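You operate a simulated robot arm through the tools that you are given. There is no shell and no other tool.

Carry out the task below with a simulated robot arm. There is one attempt and no reset: what you move stays moved.

Task
Peel the black sticker off the bare housing, lay the blue sticker and roll it flat.
Fine: old one in the white tray; raised rim toward the wall, inside the outline; put the white roller back. Set down upright: white roller. What is to be rubbed or washed off counts as gone when no trace of it is left.

The check looks at the end state, three seconds after you hand in, the way a careful person would. Anything else that was tipped, shoved, dropped, spilled or broken makes it a failure.

Robot
A 6-joint arm with a two-finger parallel gripper, fixed in place. Base frame: the origin is at the foot of the arm, x ahead of it, y to its left, z up; the work surface is at about z = 850. Units: mm, rad, N and s.
With the tool pointing down near the work surface it reaches from about 260 to 680 mm from the base axis. Its first joint turns from -1.152 to 1.152 rad. Payload 2.9 kg.
The tool frame sits at the grasp point between the pads (the TCP): z along the fingers, y along the line on which they close. The tips reach 30 mm beyond it. Largest opening 110 mm; finger width 20, thickness 10; the body of the gripper, 48 by 112 mm, starts 55 mm behind the TCP.
Orientation is that of the tool frame in the base frame, as [roll, pitch, yaw] about the fixed x, y, z axes, in that order (R = Rz(yaw) Ry(pitch) Rx(roll)). With the fingers straight down and closing along the base's y, the tool's x points along the base's -x, its y along +y and its z along -z.

Tools
- The arm moves only by the tool send_rows. Its argument "plan" is a list of rows, each a list of 3 entries, a list of its own where there are three numbers: the closure, from 0 (fully open) to 1 (shut), then the shift along the tool's x, y, z in mm, then the turn, a rotation vector about the tool's x, y, z in rad. In form: [[gripper, [dx, dy, dz], [ax, ay, az]], ...]. A call has 1 to 20 rows; each row is the pose to reach, as a shift and turn from the pose commanded when the call began, along the tool's axes at that moment. Each row takes 0.2 s and may step no farther than 50 mm and 0.15 rad from the row before; otherwise, or with a gripper value out of range, the whole call is refused. A pose out of reach is approached as far as the arm can. The call stops where the force on the tool passes 40 N (or 10 N more than at its start, if that is more) or the arm is blocked; 0.2 s more then pass. The fingers move at their own pace (about 108 mm/s each) and stop on an object; they squeeze with about 34 N. The grip force told is the motor's: it shows also when the fingers shut on nothing. Time passes only in rows, and 0.2 s behind the last, so rows that repeat a pose let the fingers close. The reply holds the time, the measured pose of the TCP, the force on the tool along the base axes, the opening and the grip force, in the units named above and with some noise, with the torque about the TCP (base axes, N m) and any sound that the robot's microphone picked up.
- Cameras (640 x 400 px; columns grow to the right, rows downward): "scene" is fixed at [70.9, 424.4, 1386.8]; the picture's right is [-0.83, -0.55, 0.00], its down [-0.30, 0.46, -0.84] and it looks along [0.46, -0.70, -0.55] (base axes); focal length 308 px, centre (320, 200). "wrist" rides on the gripper at [72, 17, -103] in the tool frame; the picture's right is [-0.23, 0.97, 0.00], its down [-0.76, -0.18, -0.62] and it looks along [-0.61, -0.14, 0.78] (tool axes); focal length 222 px, centre (320, 200). There is no depth. A picture from a camera that has moved, and an enlarged one, comes with that camera's place and axes in the base frame and with its lens.
- camera(camera): a new picture of that camera. It takes no simulated time.
- enlarge(camera, box): a new picture of the part [left, top, right, bottom] of that camera's present view, enlarged. It takes no simulated time.
- close_job(): hands the job in; it is judged then, once.

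Places have to be worked out from the pictures, the camera data and where the tool is seen. Open the gripper and draw the arm clear of the work before you hand the job in, unless the task says otherwise.

The tools are called after "Request:" by a JSON object that holds its "op" and its "data". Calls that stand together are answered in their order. send_rows: Moves the arm, as the interface text tells. Its arguments: {"type":"object","properties":{"plan":{"type":"array","items":{"type":"array"}}},"required":["plan"]} The other tools are called the same way: camera (camera) takes a picture; enlarge (camera, box) takes an enlarged picture of a part of a camera's view; close_job () hands the job in.

At the start:

```text
time_s: 0.0
eef_pos: [451.8, -140.4, 1204.4]
orientation: [3.141, 0.001, -3.14]
force: [0.1, -0.2, 0.1]
ft_torque: [0.01, 0.03, 0.0]
finger_gap: 110.0
finger_force: 0.0
```

scene: 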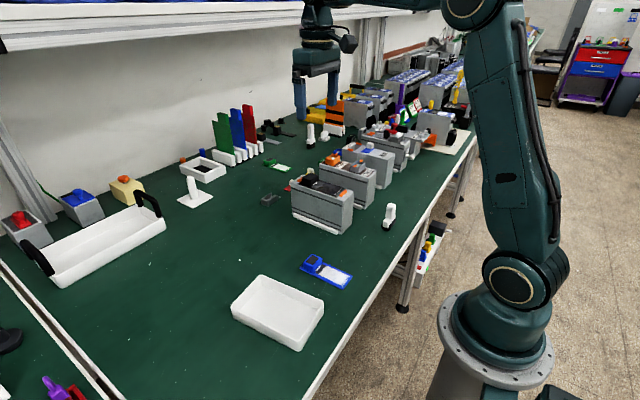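
wrist: 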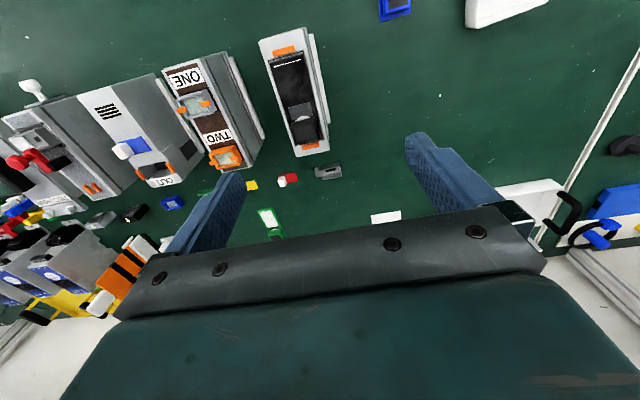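

I start by looking closely at the scene from both cameras before moving anything.

Request:
{"op": "enlarge", "data": {"camera": "scene", "box": [260, 120, 420, 220]}}

Request:
{"op": "enlarge", "data": {"camera": "scene", "box": [220, 220, 380, 350]}}

Request:
{"op": "enlarge", "data": {"camera": "scene", "box": [160, 90, 300, 220]}}

Request:
{"op": "enlarge", "data": {"camera": "wrist", "box": [150, 20, 350, 200]}}

```text
4.00 times, centred on (340, 170) of scene
camera zoom: at [70.9, 424.4, 1386.8], right [-0.83, -0.55, 0.0], down [-0.3, 0.46, -0.84], along [0.46, -0.7, -0.55], focal length 1230 px, centre (240, 320)
```

zoom: 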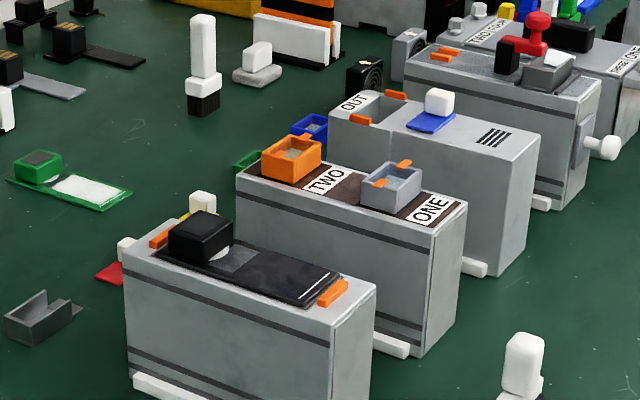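

```text
3.08 times, centred on (300, 285) of scene
camera zoom: at [70.9, 424.4, 1386.8], right [-0.83, -0.55, 0.0], down [-0.3, 0.46, -0.84], along [0.46, -0.7, -0.55], focal length 946 px, centre (382, -62)
```

zoom: 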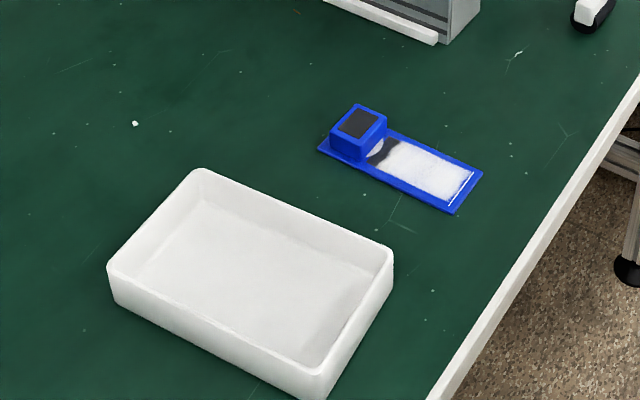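

```text
3.08 times, centred on (230, 155) of scene
camera zoom: at [70.9, 424.4, 1386.8], right [-0.83, -0.55, 0.0], down [-0.3, 0.46, -0.84], along [0.46, -0.7, -0.55], focal length 946 px, centre (597, 338)
```

zoom: 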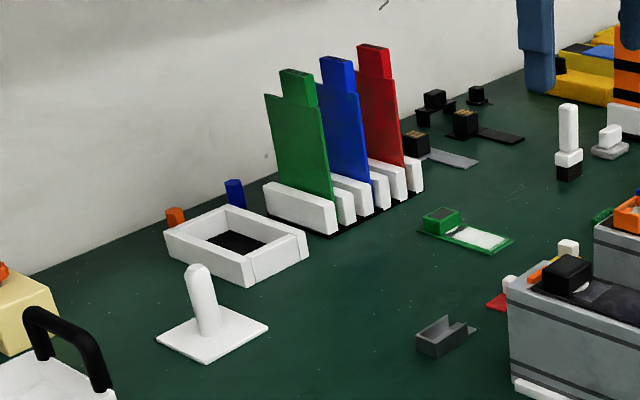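

```text
2.22 times, centred on (250, 110) of wrist
camera zoom: at [379.0, -122.3, 1307.1], right [0.23, 0.97, 0.0], down [0.76, -0.18, 0.62], along [0.61, -0.14, -0.78], focal length 494 px, centre (476, 400)
```

zoom: 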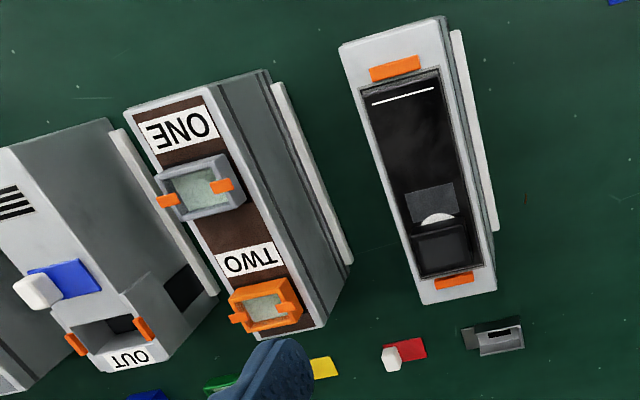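

I see the near grey housing with a black sticker, blue sticker near the white tray, and several white-handled tools. I zoom in to find which is the roller.

Request:
{"op": "enlarge", "data": {"camera": "scene", "box": [370, 195, 410, 235]}}

Request:
{"op": "enlarge", "data": {"camera": "scene", "box": [295, 115, 345, 150]}}

Request:
{"op": "enlarge", "data": {"camera": "scene", "box": [300, 60, 480, 180]}}

Request:
{"op": "enlarge", "data": {"camera": "scene", "box": [270, 165, 370, 240]}}

Request:
{"op": "enlarge", "data": {"camera": "wrist", "box": [0, 60, 200, 330]}}

Request:
{"op": "enlarge", "data": {"camera": "scene", "box": [0, 140, 220, 300]}}

```text
10.00 times, centred on (390, 215) of scene
camera zoom: at [70.9, 424.4, 1386.8], right [-0.83, -0.55, 0.0], down [-0.3, 0.46, -0.84], along [0.46, -0.7, -0.55], focal length 3075 px, centre (-380, 50)
```

zoom: 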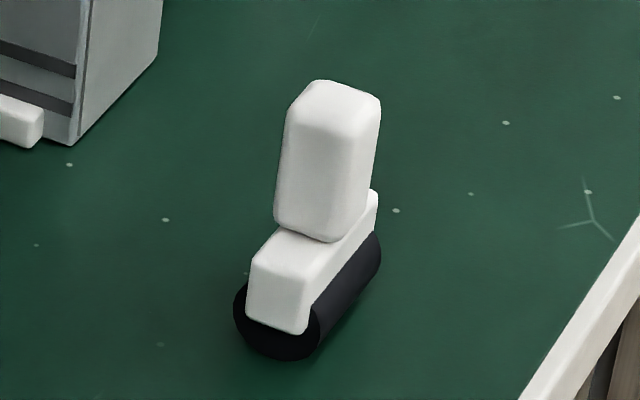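

```text
11.43 times, centred on (320, 132) of scene
camera zoom: at [70.9, 424.4, 1386.8], right [-0.83, -0.55, 0.0], down [-0.3, 0.46, -0.84], along [0.46, -0.7, -0.55], focal length 3515 px, centre (320, 971)
```

zoom: 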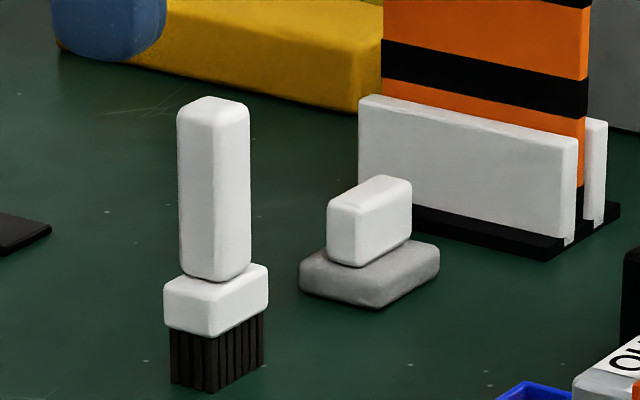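

```text
3.33 times, centred on (390, 120) of scene
camera zoom: at [70.9, 424.4, 1386.8], right [-0.83, -0.55, 0.0], down [-0.3, 0.46, -0.84], along [0.46, -0.7, -0.55], focal length 1025 px, centre (87, 467)
```

zoom: 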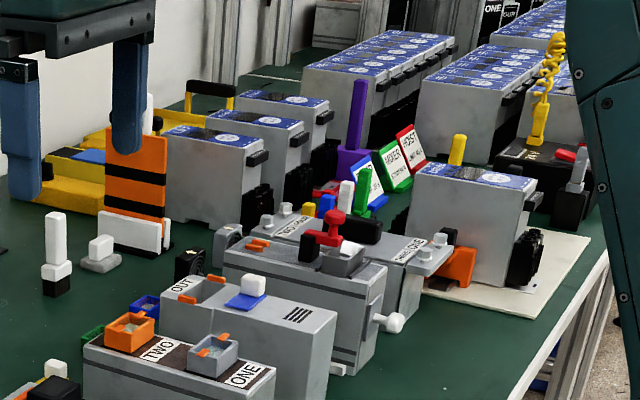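

```text
5.33 times, centred on (320, 202) of scene
camera zoom: at [70.9, 424.4, 1386.8], right [-0.83, -0.55, 0.0], down [-0.3, 0.46, -0.84], along [0.46, -0.7, -0.55], focal length 1640 px, centre (320, 187)
```

zoom: 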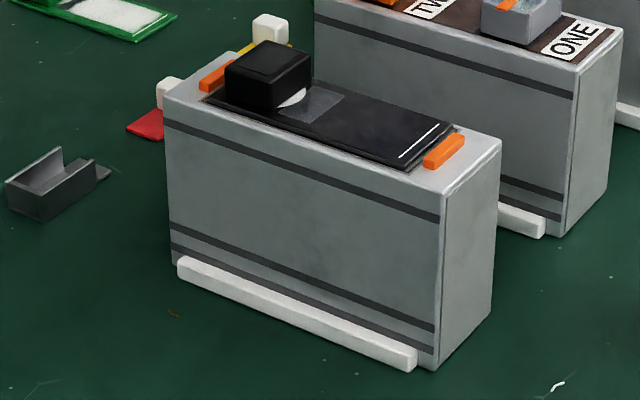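

```text
1.48 times, centred on (100, 195) of wrist
camera zoom: at [379.0, -122.3, 1307.1], right [0.23, 0.97, 0.0], down [0.76, -0.18, 0.62], along [0.61, -0.14, -0.78], focal length 329 px, centre (646, 207)
```

zoom: 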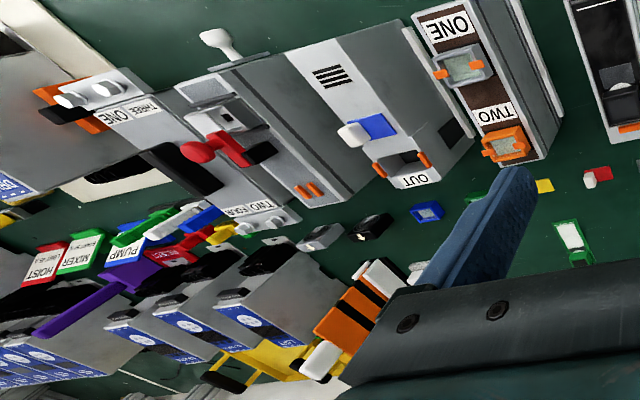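

```text
2.50 times, centred on (110, 220) of scene
camera zoom: at [70.9, 424.4, 1386.8], right [-0.83, -0.55, 0.0], down [-0.3, 0.46, -0.84], along [0.46, -0.7, -0.55], focal length 769 px, centre (845, 150)
```

zoom: 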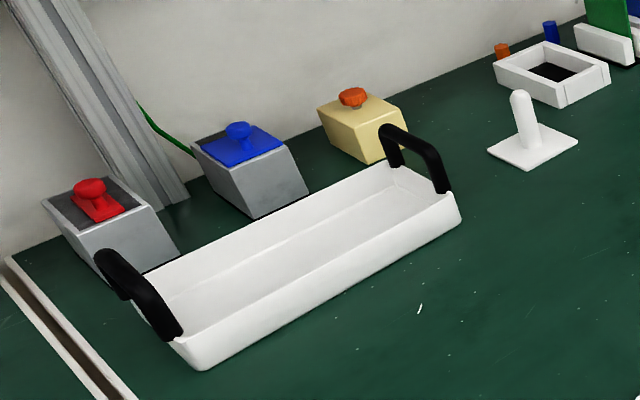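

The roller is the white handle with the black cylinder near (282,-258); the blue sticker lies near (330,0), the white tray near (367,136) and the black-stickered housing near (455,-172). I move above the housing for a closer view.

Request:
{"op": "send_rows", "data": {"plan": [[0, [-3, -15, 40], [0, 0, 0]], [0, [-7, -35, 80], [0, 0, 0]], [0, [-7, -35, 94], [0, 0, 0]], [0, [-7, -35, 94], [0, 0, 0]]]}}

Request:
{"op": "camera", "data": {"camera": "wrist"}}

Request:
{"op": "enlarge", "data": {"camera": "wrist", "box": [240, 20, 440, 220]}}

```text
time_s: 1.0
eef_pos: [460.0, -174.5, 1110.2]
orientation: [3.141, 0.001, 3.141]
force: [-0.1, 0.5, -0.1]
ft_torque: [0.0, 0.03, 0.03]
finger_gap: 110.0
finger_force: 0.1
```

```text
taken
camera wrist: at [386.0, -157.2, 1212.9], right [0.23, 0.97, 0.0], down [0.76, -0.18, 0.62], along [0.61, -0.14, -0.78], focal length 222 px, centre (320, 200)
```

wrist: 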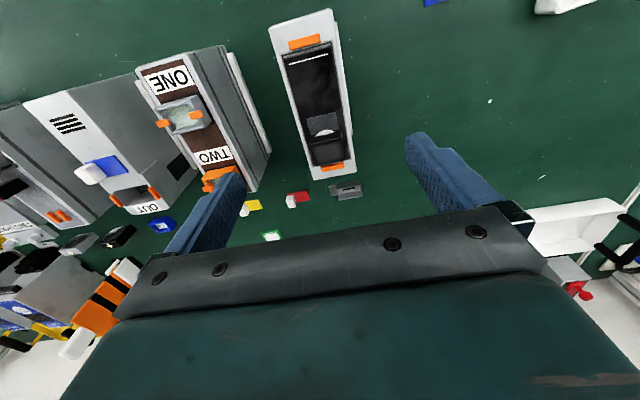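

```text
2.00 times, centred on (340, 120) of wrist
camera zoom: at [386.0, -157.2, 1212.9], right [0.23, 0.97, 0.0], down [0.76, -0.18, 0.62], along [0.61, -0.14, -0.78], focal length 444 px, centre (280, 360)
```

zoom: 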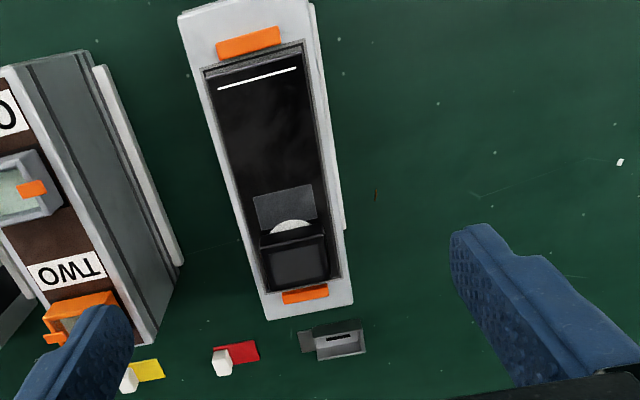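

The housing top is at about z=950, spanning x≈380–553, y≈-205…-146, with the outline about x 402–531, y -200…-150 and the black block near (503,-174). I take a closer enlarged look at the sticker details.

Request:
{"op": "enlarge", "data": {"camera": "wrist", "box": [265, 5, 365, 95]}}

Request:
{"op": "enlarge", "data": {"camera": "wrist", "box": [280, 90, 370, 200]}}

Request:
{"op": "enlarge", "data": {"camera": "scene", "box": [285, 165, 365, 215]}}

Request:
{"op": "enlarge", "data": {"camera": "scene", "box": [290, 245, 360, 300]}}

```text
4.44 times, centred on (315, 50) of wrist
camera zoom: at [386.0, -157.2, 1212.9], right [0.23, 0.97, 0.0], down [0.76, -0.18, 0.62], along [0.61, -0.14, -0.78], focal length 987 px, centre (342, 867)
```

zoom: 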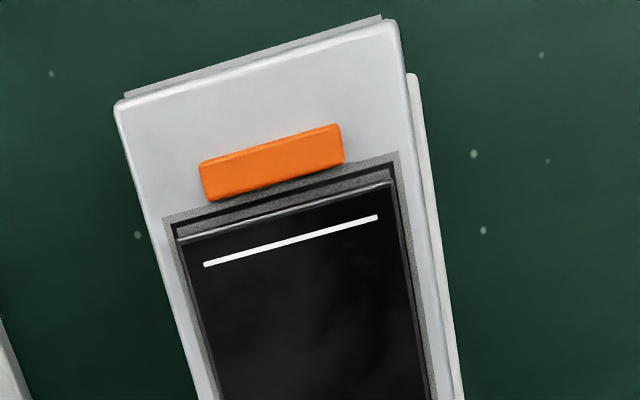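

```text
3.64 times, centred on (325, 145) of wrist
camera zoom: at [386.0, -157.2, 1212.9], right [0.23, 0.97, 0.0], down [0.76, -0.18, 0.62], along [0.61, -0.14, -0.78], focal length 808 px, centre (302, 400)
```

zoom: 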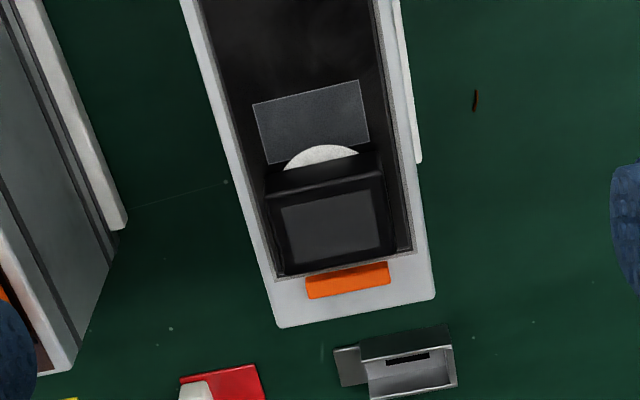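

```text
8.00 times, centred on (325, 190) of scene
camera zoom: at [70.9, 424.4, 1386.8], right [-0.83, -0.55, 0.0], down [-0.3, 0.46, -0.84], along [0.46, -0.7, -0.55], focal length 2460 px, centre (280, 280)
```

zoom: 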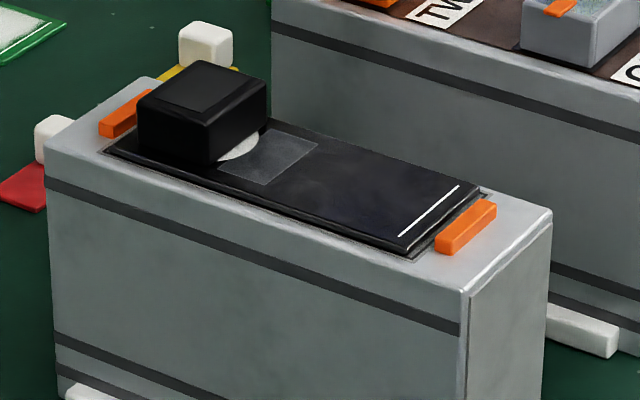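

```text
7.27 times, centred on (325, 272) of scene
camera zoom: at [70.9, 424.4, 1386.8], right [-0.83, -0.55, 0.0], down [-0.3, 0.46, -0.84], along [0.46, -0.7, -0.55], focal length 2237 px, centre (284, -327)
```

zoom: 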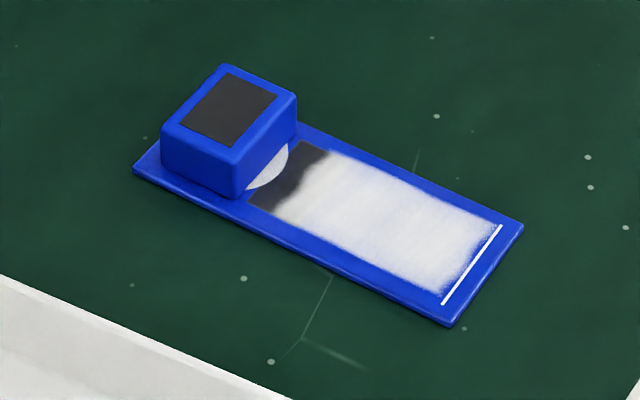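

The black sticker's block measures roughly 30 x 35 mm, centred near (503,-174.5) with top ≈ 976, and it points to the wall (+x). I move over it, just above, with a partly closed gripper, to check alignment.

Request:
{"op": "send_rows", "data": {"plan": [[0.2, [-20, 0, 30], [0, 0, 0]], [0.3, [-43, 0, 60], [0, 0, 0]], [0.36, [-43, 0, 90], [0, 0, 0]], [0.36, [-43, 0, 95], [0, 0, 0]], [0.36, [-43, 0, 95], [0, 0, 0]]]}}

Request:
{"op": "camera", "data": {"camera": "wrist"}}

Request:
{"op": "enlarge", "data": {"camera": "wrist", "box": [220, 80, 420, 220]}}

Request:
{"op": "enlarge", "data": {"camera": "scene", "box": [280, 140, 370, 220]}}

```text
time_s: 2.2
eef_pos: [502.5, -176.0, 1014.2]
orientation: [3.141, 0.0, -3.141]
force: [-0.2, 0.9, 0.6]
ft_torque: [0.03, -0.01, 0.0]
finger_gap: 70.5
finger_force: 0.1
```

```text
taken
camera wrist: at [429.0, -157.9, 1117.6], right [0.23, 0.97, 0.0], down [0.76, -0.18, 0.62], along [0.61, -0.14, -0.78], focal length 222 px, centre (320, 200)
```

wrist: 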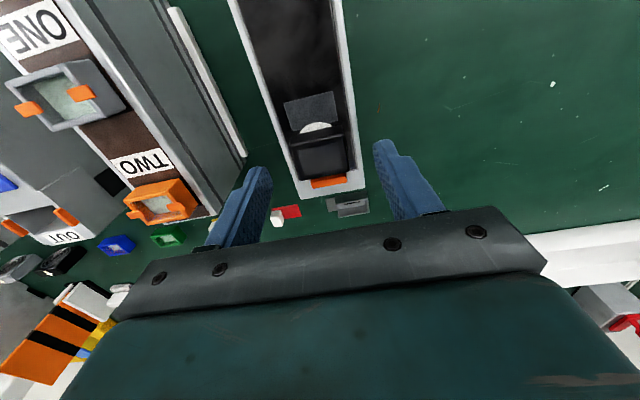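

```text
2.86 times, centred on (320, 150) of wrist
camera zoom: at [429.0, -157.9, 1117.6], right [0.23, 0.97, 0.0], down [0.76, -0.18, 0.62], along [0.61, -0.14, -0.78], focal length 635 px, centre (320, 343)
```

zoom: 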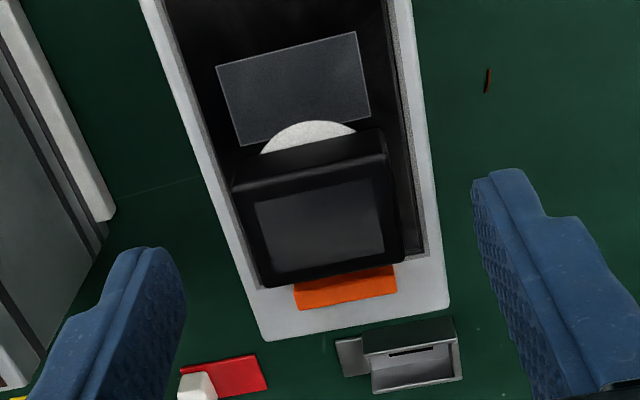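

```text
5.00 times, centred on (325, 180) of scene
camera zoom: at [70.9, 424.4, 1386.8], right [-0.83, -0.55, 0.0], down [-0.3, 0.46, -0.84], along [0.46, -0.7, -0.55], focal length 1538 px, centre (295, 300)
```

zoom: 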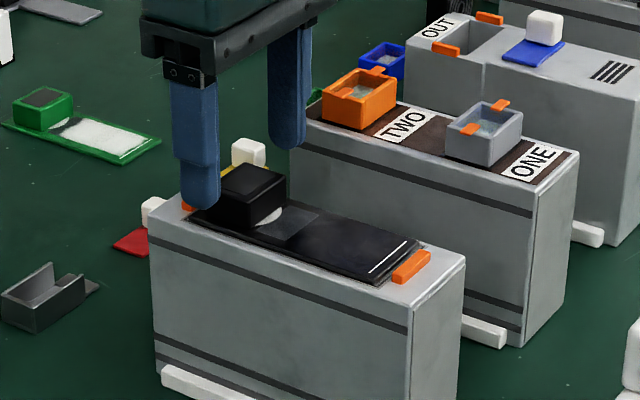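

The fingers appear centred on the block in y and close to centred in x. I lower so that the tips sit about 7 mm above the housing top and close on the block.

Request:
{"op": "send_rows", "data": {"plan": [[0.36, [-1, 0, 10], [0, 0, 0]], [0.36, [-1, 0, 20], [0, 0, 0]], [0.36, [-1, 0, 26], [0, 0, 0]], [0.45, [-1, 0, 26], [0, 0, 0]], [0.55, [-1, 0, 26], [0, 0, 0]], [0.62, [-1, 0, 26], [0, 0, 0]]]}}

Request:
{"op": "enlarge", "data": {"camera": "wrist", "box": [220, 80, 420, 220]}}

Request:
{"op": "enlarge", "data": {"camera": "scene", "box": [285, 155, 355, 215]}}

```text
time_s: 3.6
eef_pos: [502.2, -174.5, 989.0]
orientation: [3.141, 0.0, 3.141]
force: [0.7, 1.8, 0.9]
ft_torque: [0.1, -0.11, 0.06]
finger_gap: 59.9
finger_force: 45.7
```

```text
2.86 times, centred on (320, 150) of wrist
camera zoom: at [430.0, -157.6, 1091.6], right [0.23, 0.97, 0.0], down [0.76, -0.18, 0.62], along [0.61, -0.14, -0.78], focal length 635 px, centre (320, 343)
```

zoom: 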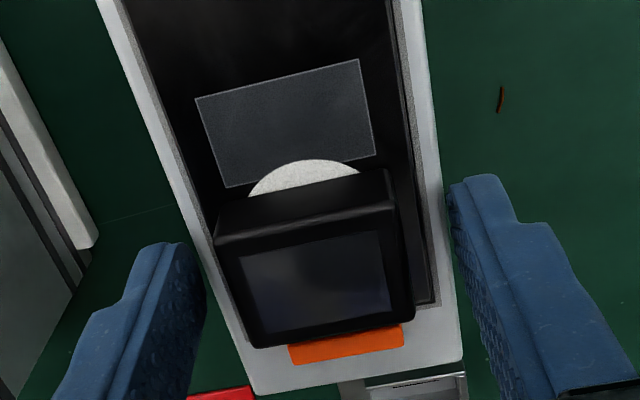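

```text
6.67 times, centred on (320, 185) of scene
camera zoom: at [70.9, 424.5, 1386.8], right [-0.83, -0.55, 0.0], down [-0.3, 0.45, -0.84], along [0.46, -0.7, -0.55], focal length 2050 px, centre (320, 300)
```

zoom: 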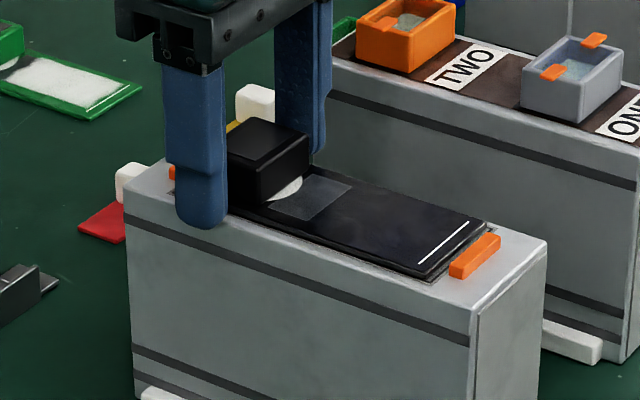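

The gap stopped at 60 mm: the tips are lower than the housing's top edge and are touching its sides, so the top is higher than I reckoned. I open and rise 16 mm, then look again.

Request:
{"op": "send_rows", "data": {"plan": [[0.4, [0, 0, 0], [0, 0, 0]], [0.36, [0, 0, 0], [0, 0, 0]], [0.36, [0, 0, -8], [0, 0, 0]], [0.36, [0, 0, -16], [0, 0, 0]], [0.36, [0, 0, -16], [0, 0, 0]]]}}

Request:
{"op": "enlarge", "data": {"camera": "wrist", "box": [220, 80, 420, 220]}}

Request:
{"op": "enlarge", "data": {"camera": "scene", "box": [285, 155, 355, 215]}}

```text
time_s: 4.8
eef_pos: [504.4, -175.9, 1005.6]
orientation: [3.141, 0.0, 3.139]
force: [0.0, 0.3, -1.4]
ft_torque: [-0.01, 0.02, -0.04]
finger_gap: 70.5
finger_force: 0.1
```

```text
2.86 times, centred on (320, 150) of wrist
camera zoom: at [430.1, -157.7, 1107.8], right [0.23, 0.97, 0.0], down [0.76, -0.18, 0.62], along [0.61, -0.14, -0.78], focal length 635 px, centre (320, 343)
```

zoom: 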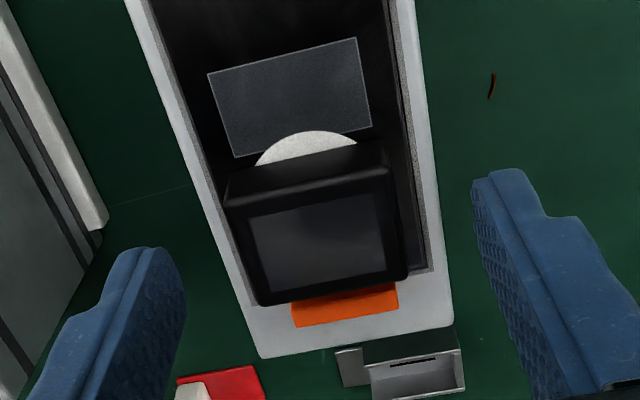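

```text
6.67 times, centred on (320, 185) of scene
camera zoom: at [70.9, 424.4, 1386.8], right [-0.83, -0.55, 0.0], down [-0.3, 0.46, -0.84], along [0.46, -0.7, -0.55], focal length 2050 px, centre (320, 300)
```

zoom: 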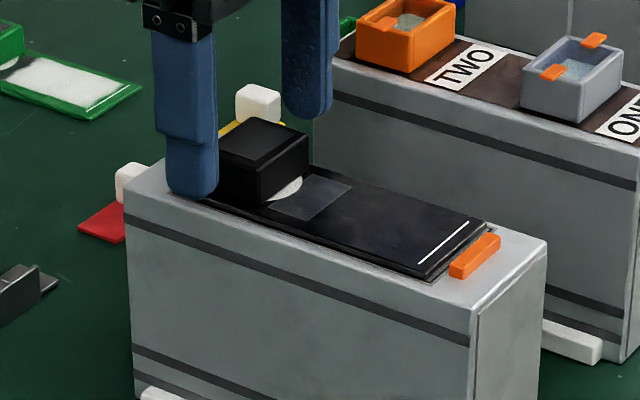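

The fingertip position matches the scene camera, giving a housing top near z≈962, a block about 16 mm high (top ≈ 980). I lower 7 mm so the tips sit around z≈968 and close gently on the block.

Request:
{"op": "send_rows", "data": {"plan": [[0.36, [2, 0, 4], [0, 0, 0]], [0.36, [2, 0, 7], [0, 0, 0]], [0.45, [2, 0, 7], [0, 0, 0]], [0.55, [2, 0, 7], [0, 0, 0]], [0.62, [2, 0, 7], [0, 0, 0]], [0.68, [2, 0, 7], [0, 0, 0]], [0.72, [2, 0, 7], [0, 0, 0]]]}}

Request:
{"op": "enlarge", "data": {"camera": "wrist", "box": [220, 80, 420, 220]}}

Request:
{"op": "enlarge", "data": {"camera": "scene", "box": [285, 155, 355, 215]}}

```text
time_s: 6.4
eef_pos: [501.9, -174.9, 998.7]
orientation: [3.141, 0.002, -3.141]
force: [1.3, 0.1, -0.6]
ft_torque: [0.0, -0.04, -0.03]
finger_gap: 36.5
finger_force: 33.4
```

```text
2.86 times, centred on (320, 150) of wrist
camera zoom: at [428.0, -157.6, 1100.9], right [0.23, 0.97, 0.0], down [0.76, -0.18, 0.62], along [0.61, -0.14, -0.78], focal length 635 px, centre (320, 343)
```

zoom: 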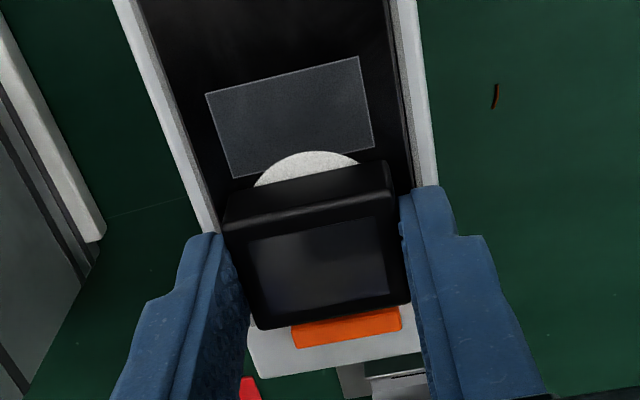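

```text
6.67 times, centred on (320, 185) of scene
camera zoom: at [70.9, 424.4, 1386.8], right [-0.83, -0.55, 0.0], down [-0.3, 0.46, -0.84], along [0.46, -0.7, -0.55], focal length 2050 px, centre (320, 300)
```

zoom: 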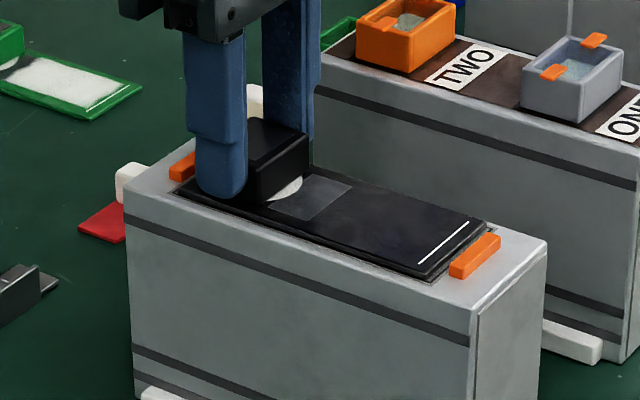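

The gripper holds the black block (gap 36.5 mm). I record this grip TCP (501.9,-174.9) as the reference and start to lift gently, watching the force.

Request:
{"op": "send_rows", "data": {"plan": [[1, [0, 0, 0], [0, 0, 0]], [1, [0, 0, 0], [0, 0, 0]], [1, [0, 0, -1], [0, 0, 0]], [1, [0, 0, -2], [0, 0, 0]], [1, [0, 0, -3], [0, 0, 0]], [1, [0, 0, -4], [0, 0, 0]]]}}

Request:
{"op": "enlarge", "data": {"camera": "scene", "box": [285, 155, 355, 215]}}

```text
time_s: 7.8
eef_pos: [500.4, -175.5, 1002.7]
orientation: [-3.14, 0.0, 3.141]
force: [-0.4, -0.1, -0.2]
ft_torque: [0.0, -0.03, 0.0]
finger_gap: 36.7
finger_force: 34.1
```

```text
6.67 times, centred on (320, 185) of scene
camera zoom: at [70.9, 424.4, 1386.8], right [-0.83, -0.55, 0.0], down [-0.3, 0.46, -0.84], along [0.46, -0.7, -0.55], focal length 2050 px, centre (320, 300)
```

zoom: 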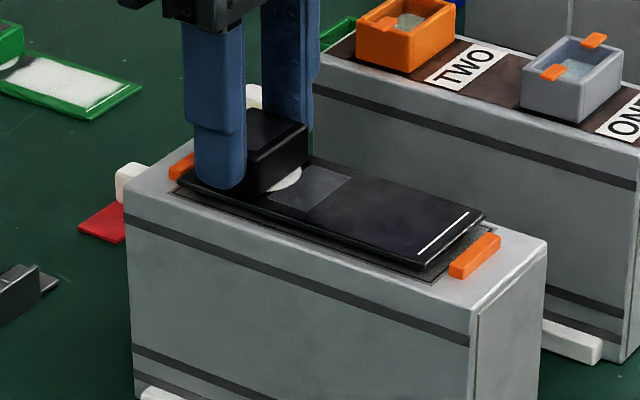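

The sticker came off easily with no resistance. I lift it well clear and look at the bare patch.

Request:
{"op": "send_rows", "data": {"plan": [[1, [0, 0, -15], [0, 0, 0]], [1, [0, 0, -40], [0, 0, 0]], [1, [0, 0, -80], [0, 0, 0]], [1, [0, 0, -100], [0, 0, 0]], [1, [0, 0, -100], [0, 0, 0]]]}}

Request:
{"op": "enlarge", "data": {"camera": "scene", "box": [285, 120, 385, 220]}}

Request:
{"op": "camera", "data": {"camera": "wrist"}}

Request:
{"op": "camera", "data": {"camera": "scene"}}

```text
time_s: 9.0
eef_pos: [501.9, -175.2, 1102.9]
orientation: [3.14, 0.001, 3.141]
force: [0.7, 0.6, 0.1]
ft_torque: [0.0, 0.0, 0.02]
finger_gap: 36.9
finger_force: 34.1
```

```text
4.00 times, centred on (335, 170) of scene
camera zoom: at [70.9, 424.4, 1386.8], right [-0.83, -0.55, 0.0], down [-0.3, 0.46, -0.84], along [0.46, -0.7, -0.55], focal length 1230 px, centre (260, 320)
```

zoom: 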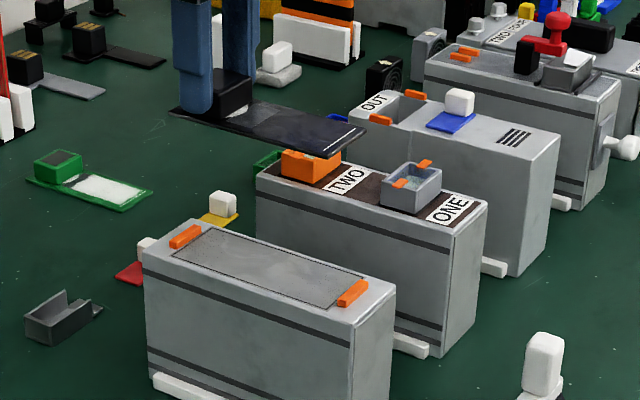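

```text
taken
camera wrist: at [427.9, -156.8, 1205.9], right [0.23, 0.97, 0.0], down [0.76, -0.18, 0.62], along [0.61, -0.14, -0.78], focal length 222 px, centre (320, 200)
```

wrist: 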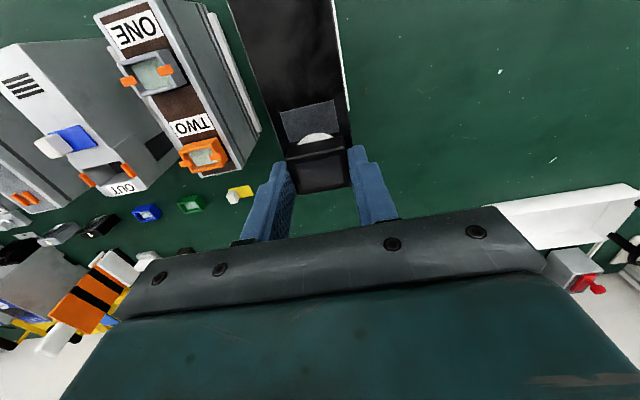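

```text
taken
```

scene: 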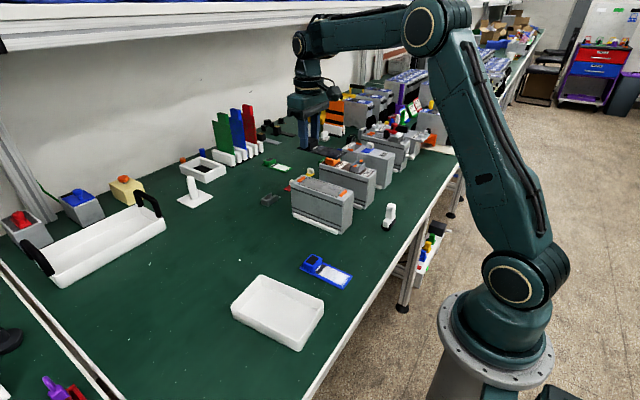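

The patch underneath looks clean. I carry the old sticker over toward the white tray, staying high.

Request:
{"op": "send_rows", "data": {"plan": [[1, [10, 40, 0], [0, 0, 0]], [1, [23, 80, 0], [0, 0, 0]], [1, [36, 120, 0], [0, 0, 0]], [1, [49, 160, 0], [0, 0, 0]], [1, [62, 200, 0], [0, 0, 0]], [1, [75, 240, 10], [0, 0, -0.03]], [1, [88, 280, 30], [0, 0, -0.06]], [1, [98, 305, 50], [0, 0, -0.09]], [1, [104, 318, 60], [0, 0, -0.1]], [1, [104, 318, 60], [0, 0, -0.1]]]}}

Request:
{"op": "camera", "data": {"camera": "wrist"}}

Request:
{"op": "enlarge", "data": {"camera": "scene", "box": [200, 170, 380, 370]}}

```text
time_s: 11.2
eef_pos: [397.0, 143.2, 1040.7]
orientation: [-3.141, 0.001, -3.042]
force: [0.3, 0.6, -1.3]
ft_torque: [0.0, -0.01, -0.02]
finger_gap: 36.8
finger_force: 34.1
```

```text
taken
camera wrist: at [322.6, 153.4, 1144.5], right [0.13, 0.99, 0.0], down [0.78, -0.1, 0.62], along [0.62, -0.08, -0.78], focal length 222 px, centre (320, 200)
```

wrist: 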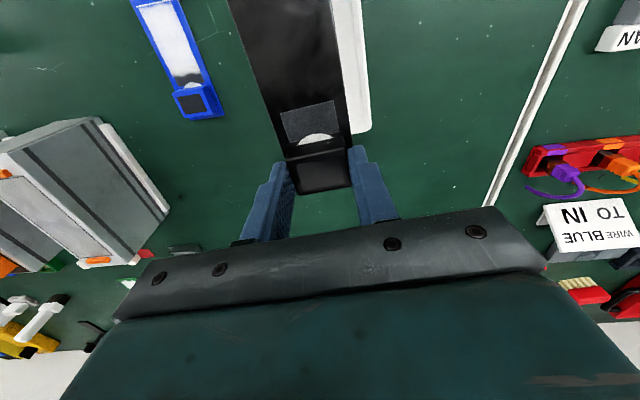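

```text
2.00 times, centred on (290, 270) of scene
camera zoom: at [70.9, 424.4, 1386.8], right [-0.83, -0.55, 0.0], down [-0.3, 0.46, -0.84], along [0.46, -0.7, -0.55], focal length 615 px, centre (380, 60)
```

zoom: 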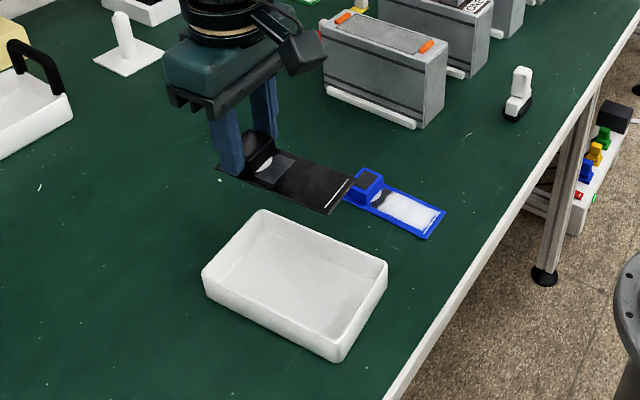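

The tray's rim is at about z≈880, and the sticker (yaw ≈ 5.7°) lines up with the tray interior. I lower it into the tray, stopping about 10 mm above the floor to check.

Request:
{"op": "send_rows", "data": {"plan": [[1, [-1, 0, 40], [0, 0, 0]], [1, [-1, 0, 80], [0, 0, 0]], [1, [-1, 0, 105], [0, 0, 0]], [1, [-1, 0, 120], [0, 0, 0]], [1, [-1, 0, 130], [0, 0, 0]], [1, [-1, 0, 138], [0, 0, 0]], [1, [-1, 0, 138], [0, 0, 0]]]}}

Request:
{"op": "camera", "data": {"camera": "wrist"}}

Request:
{"op": "enlarge", "data": {"camera": "scene", "box": [210, 210, 350, 370]}}

```text
time_s: 12.8
eef_pos: [398.8, 142.9, 904.6]
orientation: [-3.141, -0.001, -3.043]
force: [0.2, -0.4, -0.5]
ft_torque: [-0.01, -0.01, 0.01]
finger_gap: 36.5
finger_force: 33.3
```

```text
taken
camera wrist: at [323.3, 153.3, 1006.9], right [0.13, 0.99, 0.0], down [0.78, -0.1, 0.62], along [0.62, -0.08, -0.78], focal length 222 px, centre (320, 200)
```

wrist: 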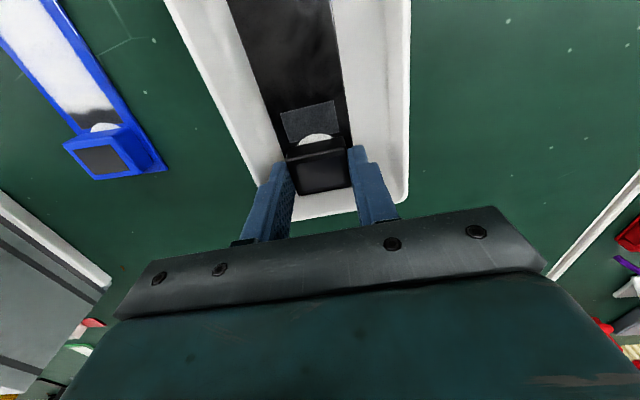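

```text
2.50 times, centred on (280, 290) of scene
camera zoom: at [70.9, 424.4, 1386.8], right [-0.83, -0.55, 0.0], down [-0.3, 0.46, -0.84], along [0.46, -0.7, -0.55], focal length 769 px, centre (420, -25)
```

zoom: 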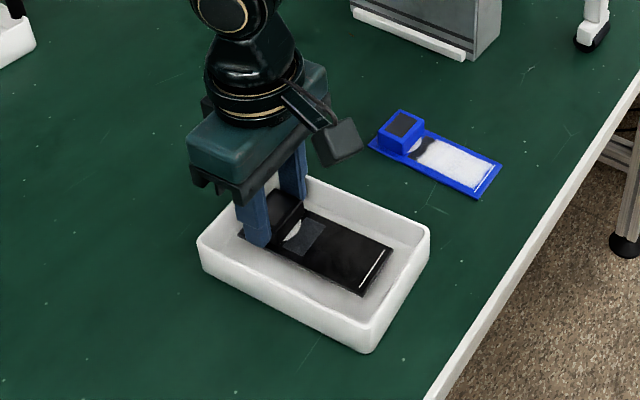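

The sticker hovers inside the tray with clearance all round. I lower in small steps watching for contact.

Request:
{"op": "send_rows", "data": {"plan": [[1, [0, 0, 4], [0, 0, 0]], [1, [0, 0, 7], [0, 0, 0]], [1, [0, 0, 9], [0, 0, 0]], [1, [0, 0, 10.5], [0, 0, 0]], [1, [0, 0, 11.5], [0, 0, 0]]]}}

Request:
{"op": "enlarge", "data": {"camera": "scene", "box": [220, 260, 340, 360]}}

```text
time_s: 14.0
eef_pos: [399.4, 144.2, 893.5]
orientation: [-3.14, -0.002, -3.043]
force: [0.2, 0.6, -0.9]
ft_torque: [0.0, 0.01, 0.0]
finger_gap: 36.8
finger_force: 33.9
```

```text
4.00 times, centred on (280, 310) of scene
camera zoom: at [70.9, 424.4, 1386.8], right [-0.83, -0.55, 0.0], down [-0.3, 0.46, -0.84], along [0.46, -0.7, -0.55], focal length 1230 px, centre (480, -240)
```

zoom: 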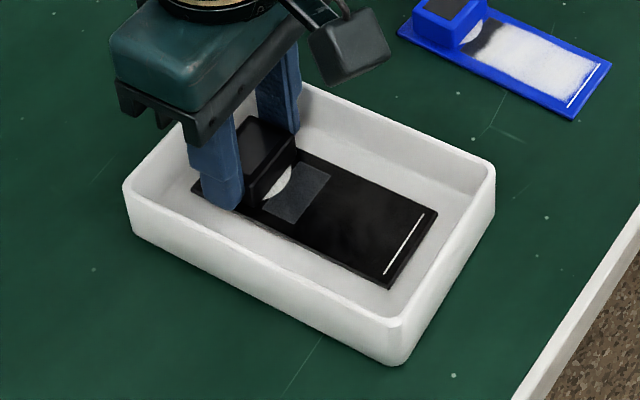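

No contact force yet; I continue down in half-millimetre to one-millimetre steps.

Request:
{"op": "send_rows", "data": {"plan": [[1, [0, 0, 0.7], [0, 0, 0]], [1, [0, 0, 1.4], [0, 0, 0]], [1, [0, 0, 2.0], [0, 0, 0]], [1, [0, 0, 2.0], [0, 0, 0]]]}}

```text
time_s: 15.0
eef_pos: [398.6, 143.5, 891.5]
orientation: [-3.141, 0.0, -3.042]
force: [-3.8, -1.9, 15.4]
ft_torque: [-0.12, 0.66, 0.04]
finger_gap: 36.4
finger_force: 34.1
```

Contact with the tray floor (15 N). I back off slightly, open the fingers just enough to release, and rise straight up.

Request:
{"op": "send_rows", "data": {"plan": [[1, [0, 0, -0.8], [0, 0, 0]], [0.62, [0, 0, -0.8], [0, 0, 0]], [0.56, [0, 0, -0.8], [0, 0, 0]], [0.54, [0, 0, -0.8], [0, 0, 0]], [0.54, [0, 0, -10], [0, 0, 0]], [0.54, [0, 0, -30], [0, 0, 0]], [0.54, [0, 0, -60], [0, 0, 0]], [0.5, [0, 0, -100], [0, 0, 0]], [0.4, [0, 0, -120], [0, 0, 0]]]}}

Request:
{"op": "camera", "data": {"camera": "wrist"}}

Request:
{"op": "enlarge", "data": {"camera": "scene", "box": [220, 240, 360, 360]}}

```text
time_s: 17.0
eef_pos: [398.4, 143.9, 1011.0]
orientation: [-3.141, -0.002, -3.041]
force: [1.1, 0.3, 0.0]
ft_torque: [-0.01, -0.02, -0.01]
finger_gap: 66.1
finger_force: 0.0
```

```text
taken
camera wrist: at [323.5, 154.0, 1114.2], right [0.13, 0.99, 0.0], down [0.78, -0.1, 0.62], along [0.62, -0.08, -0.78], focal length 222 px, centre (320, 200)
```

wrist: 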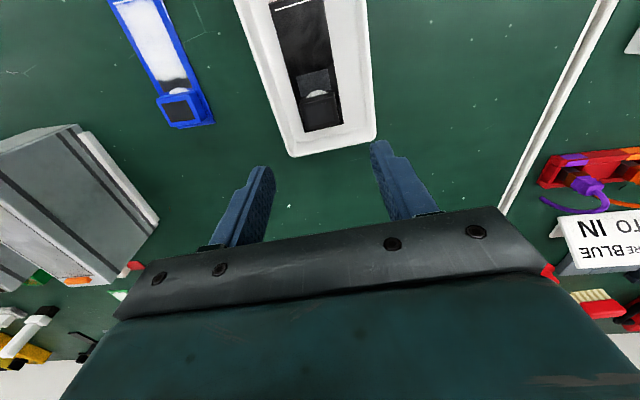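

```text
3.33 times, centred on (290, 300) of scene
camera zoom: at [70.9, 424.4, 1386.8], right [-0.83, -0.55, 0.0], down [-0.3, 0.46, -0.84], along [0.46, -0.7, -0.55], focal length 1025 px, centre (420, -133)
```

zoom: 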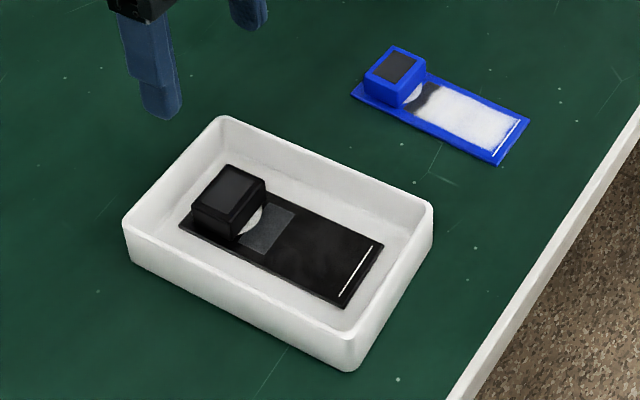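

The black sticker lies flat in the white tray. Next I move over the blue sticker's block near (373,0) and turn the gripper back to yaw 0 to measure the sticker.

Request:
{"op": "send_rows", "data": {"plan": [[0.36, [10, -40, 0], [0, 0, 0.03]], [0.36, [22, -80, 0], [0, 0, 0.06]], [0.36, [34, -120, 0], [0, 0, 0.1]], [0.36, [40, -138.7, 10], [0, 0, 0.1]], [0.36, [40, -138.7, 10], [0, 0, 0.1]]]}}

Request:
{"op": "camera", "data": {"camera": "wrist"}}

Request:
{"op": "enlarge", "data": {"camera": "wrist", "box": [220, 0, 420, 200]}}

```text
time_s: 18.2
eef_pos: [372.5, 1.3, 1001.3]
orientation: [3.141, 0.001, -3.141]
force: [0.1, -1.2, 0.8]
ft_torque: [-0.01, 0.01, 0.06]
finger_gap: 70.2
finger_force: 0.1
```

```text
taken
camera wrist: at [299.1, 19.2, 1103.6], right [0.23, 0.97, 0.0], down [0.76, -0.18, 0.62], along [0.61, -0.14, -0.78], focal length 222 px, centre (320, 200)
```

wrist: 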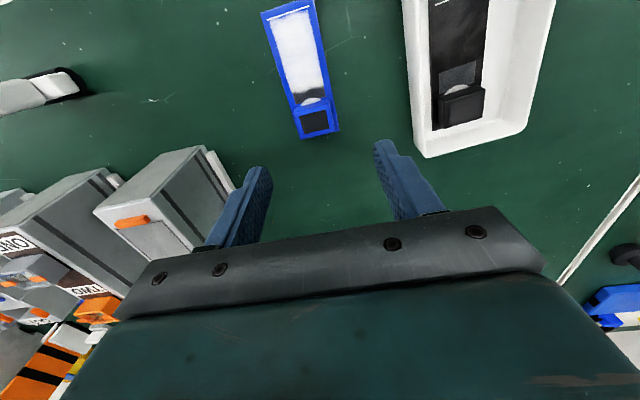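

```text
2.00 times, centred on (320, 100) of wrist
camera zoom: at [299.1, 19.2, 1103.6], right [0.23, 0.97, 0.0], down [0.76, -0.18, 0.62], along [0.61, -0.14, -0.78], focal length 444 px, centre (320, 400)
```

zoom: 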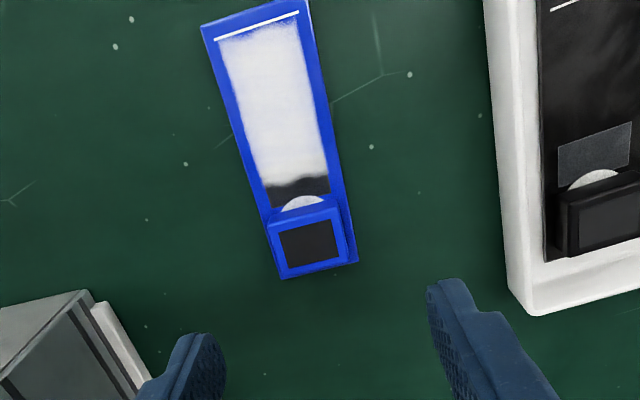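

The blue sticker lies with its block toward the wall (+x), nearly exactly aligned with x, block centre near (378,-5.5). I descend over it for a closer check.

Request:
{"op": "send_rows", "data": {"plan": [[0.36, [-3, -4, 30], [0, 0, 0]], [0.36, [-5.5, -7, 60], [0, 0, 0]], [0.36, [-5.5, -7, 82], [0, 0, 0]], [0.36, [-5.5, -7, 82], [0, 0, 0]]]}}

Request:
{"op": "enlarge", "data": {"camera": "wrist", "box": [220, 80, 420, 220]}}

Request:
{"op": "camera", "data": {"camera": "wrist"}}

Request:
{"op": "enlarge", "data": {"camera": "scene", "box": [280, 230, 370, 300]}}

```text
time_s: 19.2
eef_pos: [377.9, -5.7, 917.3]
orientation: [3.141, -0.002, -3.141]
force: [-0.6, -0.3, 0.1]
ft_torque: [-0.01, 0.03, 0.0]
finger_gap: 70.6
finger_force: 0.1
```

```text
2.86 times, centred on (320, 150) of wrist
camera zoom: at [304.8, 11.6, 1020.6], right [0.23, 0.97, 0.0], down [0.76, -0.18, 0.62], along [0.61, -0.14, -0.78], focal length 635 px, centre (320, 343)
```

zoom: 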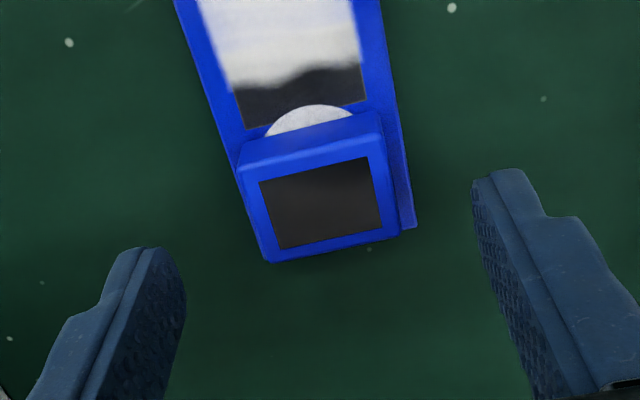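

```text
taken
camera wrist: at [304.8, 11.6, 1020.6], right [0.23, 0.97, 0.0], down [0.76, -0.18, 0.62], along [0.61, -0.14, -0.78], focal length 222 px, centre (320, 200)
```

wrist: 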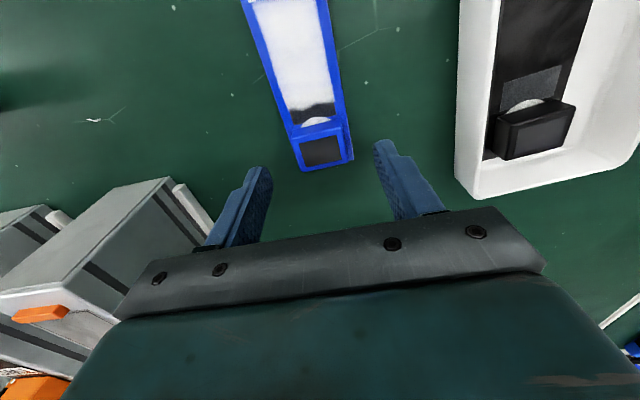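

```text
5.71 times, centred on (325, 265) of scene
camera zoom: at [70.9, 424.4, 1386.8], right [-0.83, -0.55, 0.0], down [-0.3, 0.46, -0.84], along [0.46, -0.7, -0.55], focal length 1757 px, centre (291, -171)
```

zoom: 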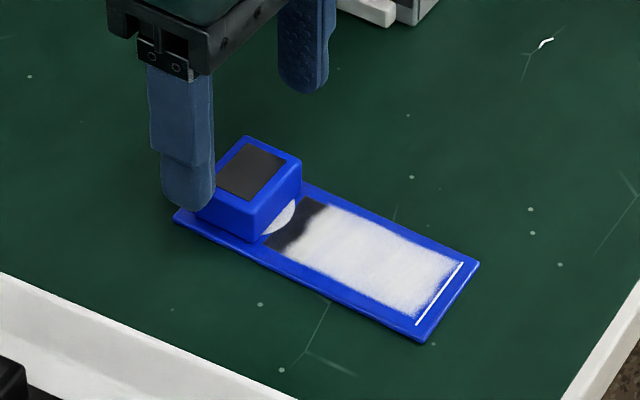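

The block centre is measured at (377.5,-4.9); matching the earlier black grip needs about 1 mm toward the base. I lower 29 mm and close on the block.

Request:
{"op": "send_rows", "data": {"plan": [[0.36, [1, 0, 12], [0, 0, 0]], [0.36, [1, 0, 22], [0, 0, 0]], [0.36, [1, 0, 29], [0, 0, 0]], [0.45, [1, 0, 29], [0, 0, 0]], [0.55, [1, 0, 29], [0, 0, 0]], [0.62, [1, 0, 29], [0, 0, 0]], [0.68, [1, 0, 29], [0, 0, 0]], [0.8, [1, 0, 29], [0, 0, 0]], [1, [1, 0, 29], [0, 0, 0]]]}}

Request:
{"op": "enlarge", "data": {"camera": "wrist", "box": [220, 80, 420, 220]}}

Request:
{"op": "enlarge", "data": {"camera": "scene", "box": [280, 230, 370, 300]}}

```text
time_s: 21.2
eef_pos: [376.4, -6.7, 890.1]
orientation: [-3.141, 0.0, -3.141]
force: [0.2, 0.9, -0.1]
ft_torque: [-0.01, -0.04, 0.0]
finger_gap: 36.8
finger_force: 33.9
```

```text
2.86 times, centred on (320, 150) of wrist
camera zoom: at [303.7, 11.4, 992.4], right [0.23, 0.97, 0.0], down [0.76, -0.18, 0.62], along [0.61, -0.14, -0.78], focal length 635 px, centre (320, 343)
```

zoom: 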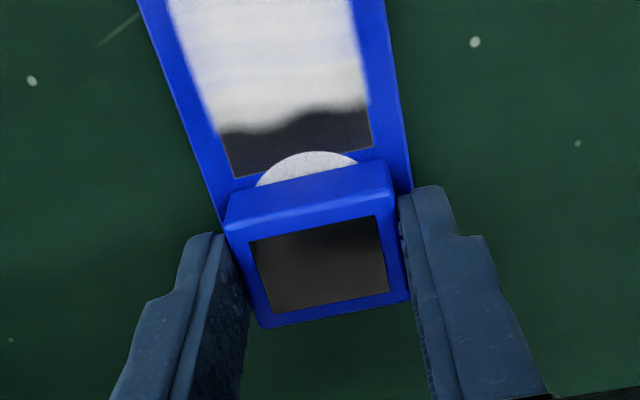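

```text
5.71 times, centred on (325, 265) of scene
camera zoom: at [70.9, 424.4, 1386.8], right [-0.83, -0.55, 0.0], down [-0.3, 0.46, -0.84], along [0.46, -0.7, -0.55], focal length 1757 px, centre (291, -171)
```

zoom: 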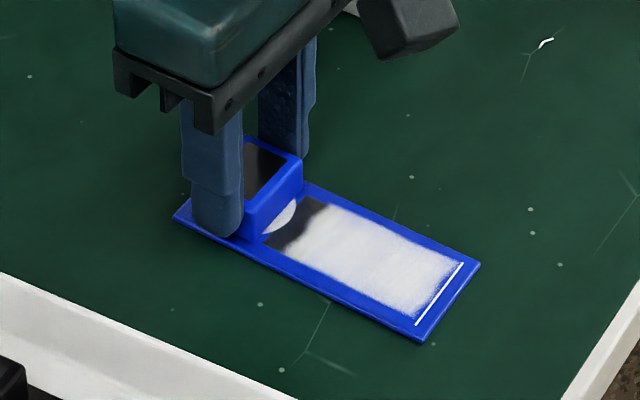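

The blue grip picture is practically identical to the black grip reference. I lift it and carry it above the housing, so that the camera will end directly above the reference pose.

Request:
{"op": "send_rows", "data": {"plan": [[1, [0, 0, -10], [0, 0, 0]], [1, [0, 0, -45], [0, 0, 0]], [1, [0, 0, -90], [0, 0, 0]], [1, [0, 0, -135], [0, 0, 0]], [1, [0, 0, -170], [0, 0, 0]], [1, [-28, -38, -170], [0, 0, 0]], [1, [-56, -76, -170], [0, 0, 0]], [1, [-84, -114, -170], [0, 0, 0]], [1, [-110, -150, -170], [0, 0, 0]], [1, [-124.3, -169, -160], [0, 0, 0]], [1, [-124.3, -169, -150], [0, 0, 0]], [1, [-124.3, -169, -150], [0, 0, 0]]]}}

Request:
{"op": "camera", "data": {"camera": "wrist"}}

Request:
{"op": "enlarge", "data": {"camera": "scene", "box": [280, 130, 380, 220]}}

```text
time_s: 23.8
eef_pos: [501.7, -175.4, 1040.5]
orientation: [3.141, 0.0, -3.141]
force: [0.5, -0.6, 0.2]
ft_torque: [0.01, 0.0, 0.02]
finger_gap: 36.8
finger_force: 33.2
```

```text
taken
camera wrist: at [427.7, -158.1, 1142.5], right [0.23, 0.97, 0.0], down [0.76, -0.18, 0.62], along [0.61, -0.14, -0.78], focal length 222 px, centre (320, 200)
```

wrist: 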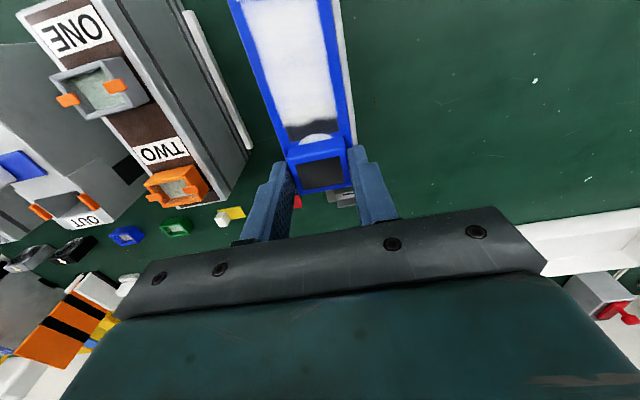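

```text
4.44 times, centred on (330, 175) of scene
camera zoom: at [70.9, 424.4, 1386.8], right [-0.83, -0.55, 0.0], down [-0.3, 0.46, -0.84], along [0.46, -0.7, -0.55], focal length 1367 px, centre (276, 311)
```

zoom: 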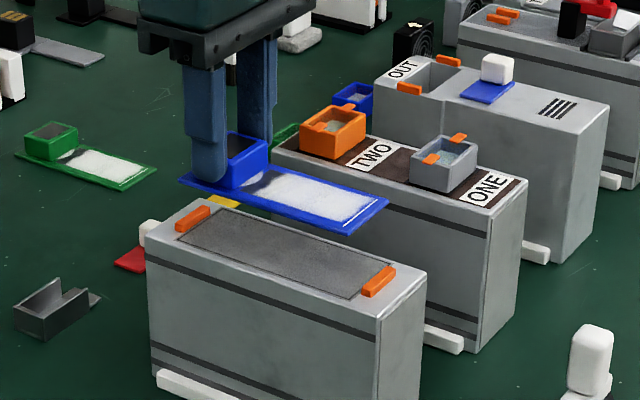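

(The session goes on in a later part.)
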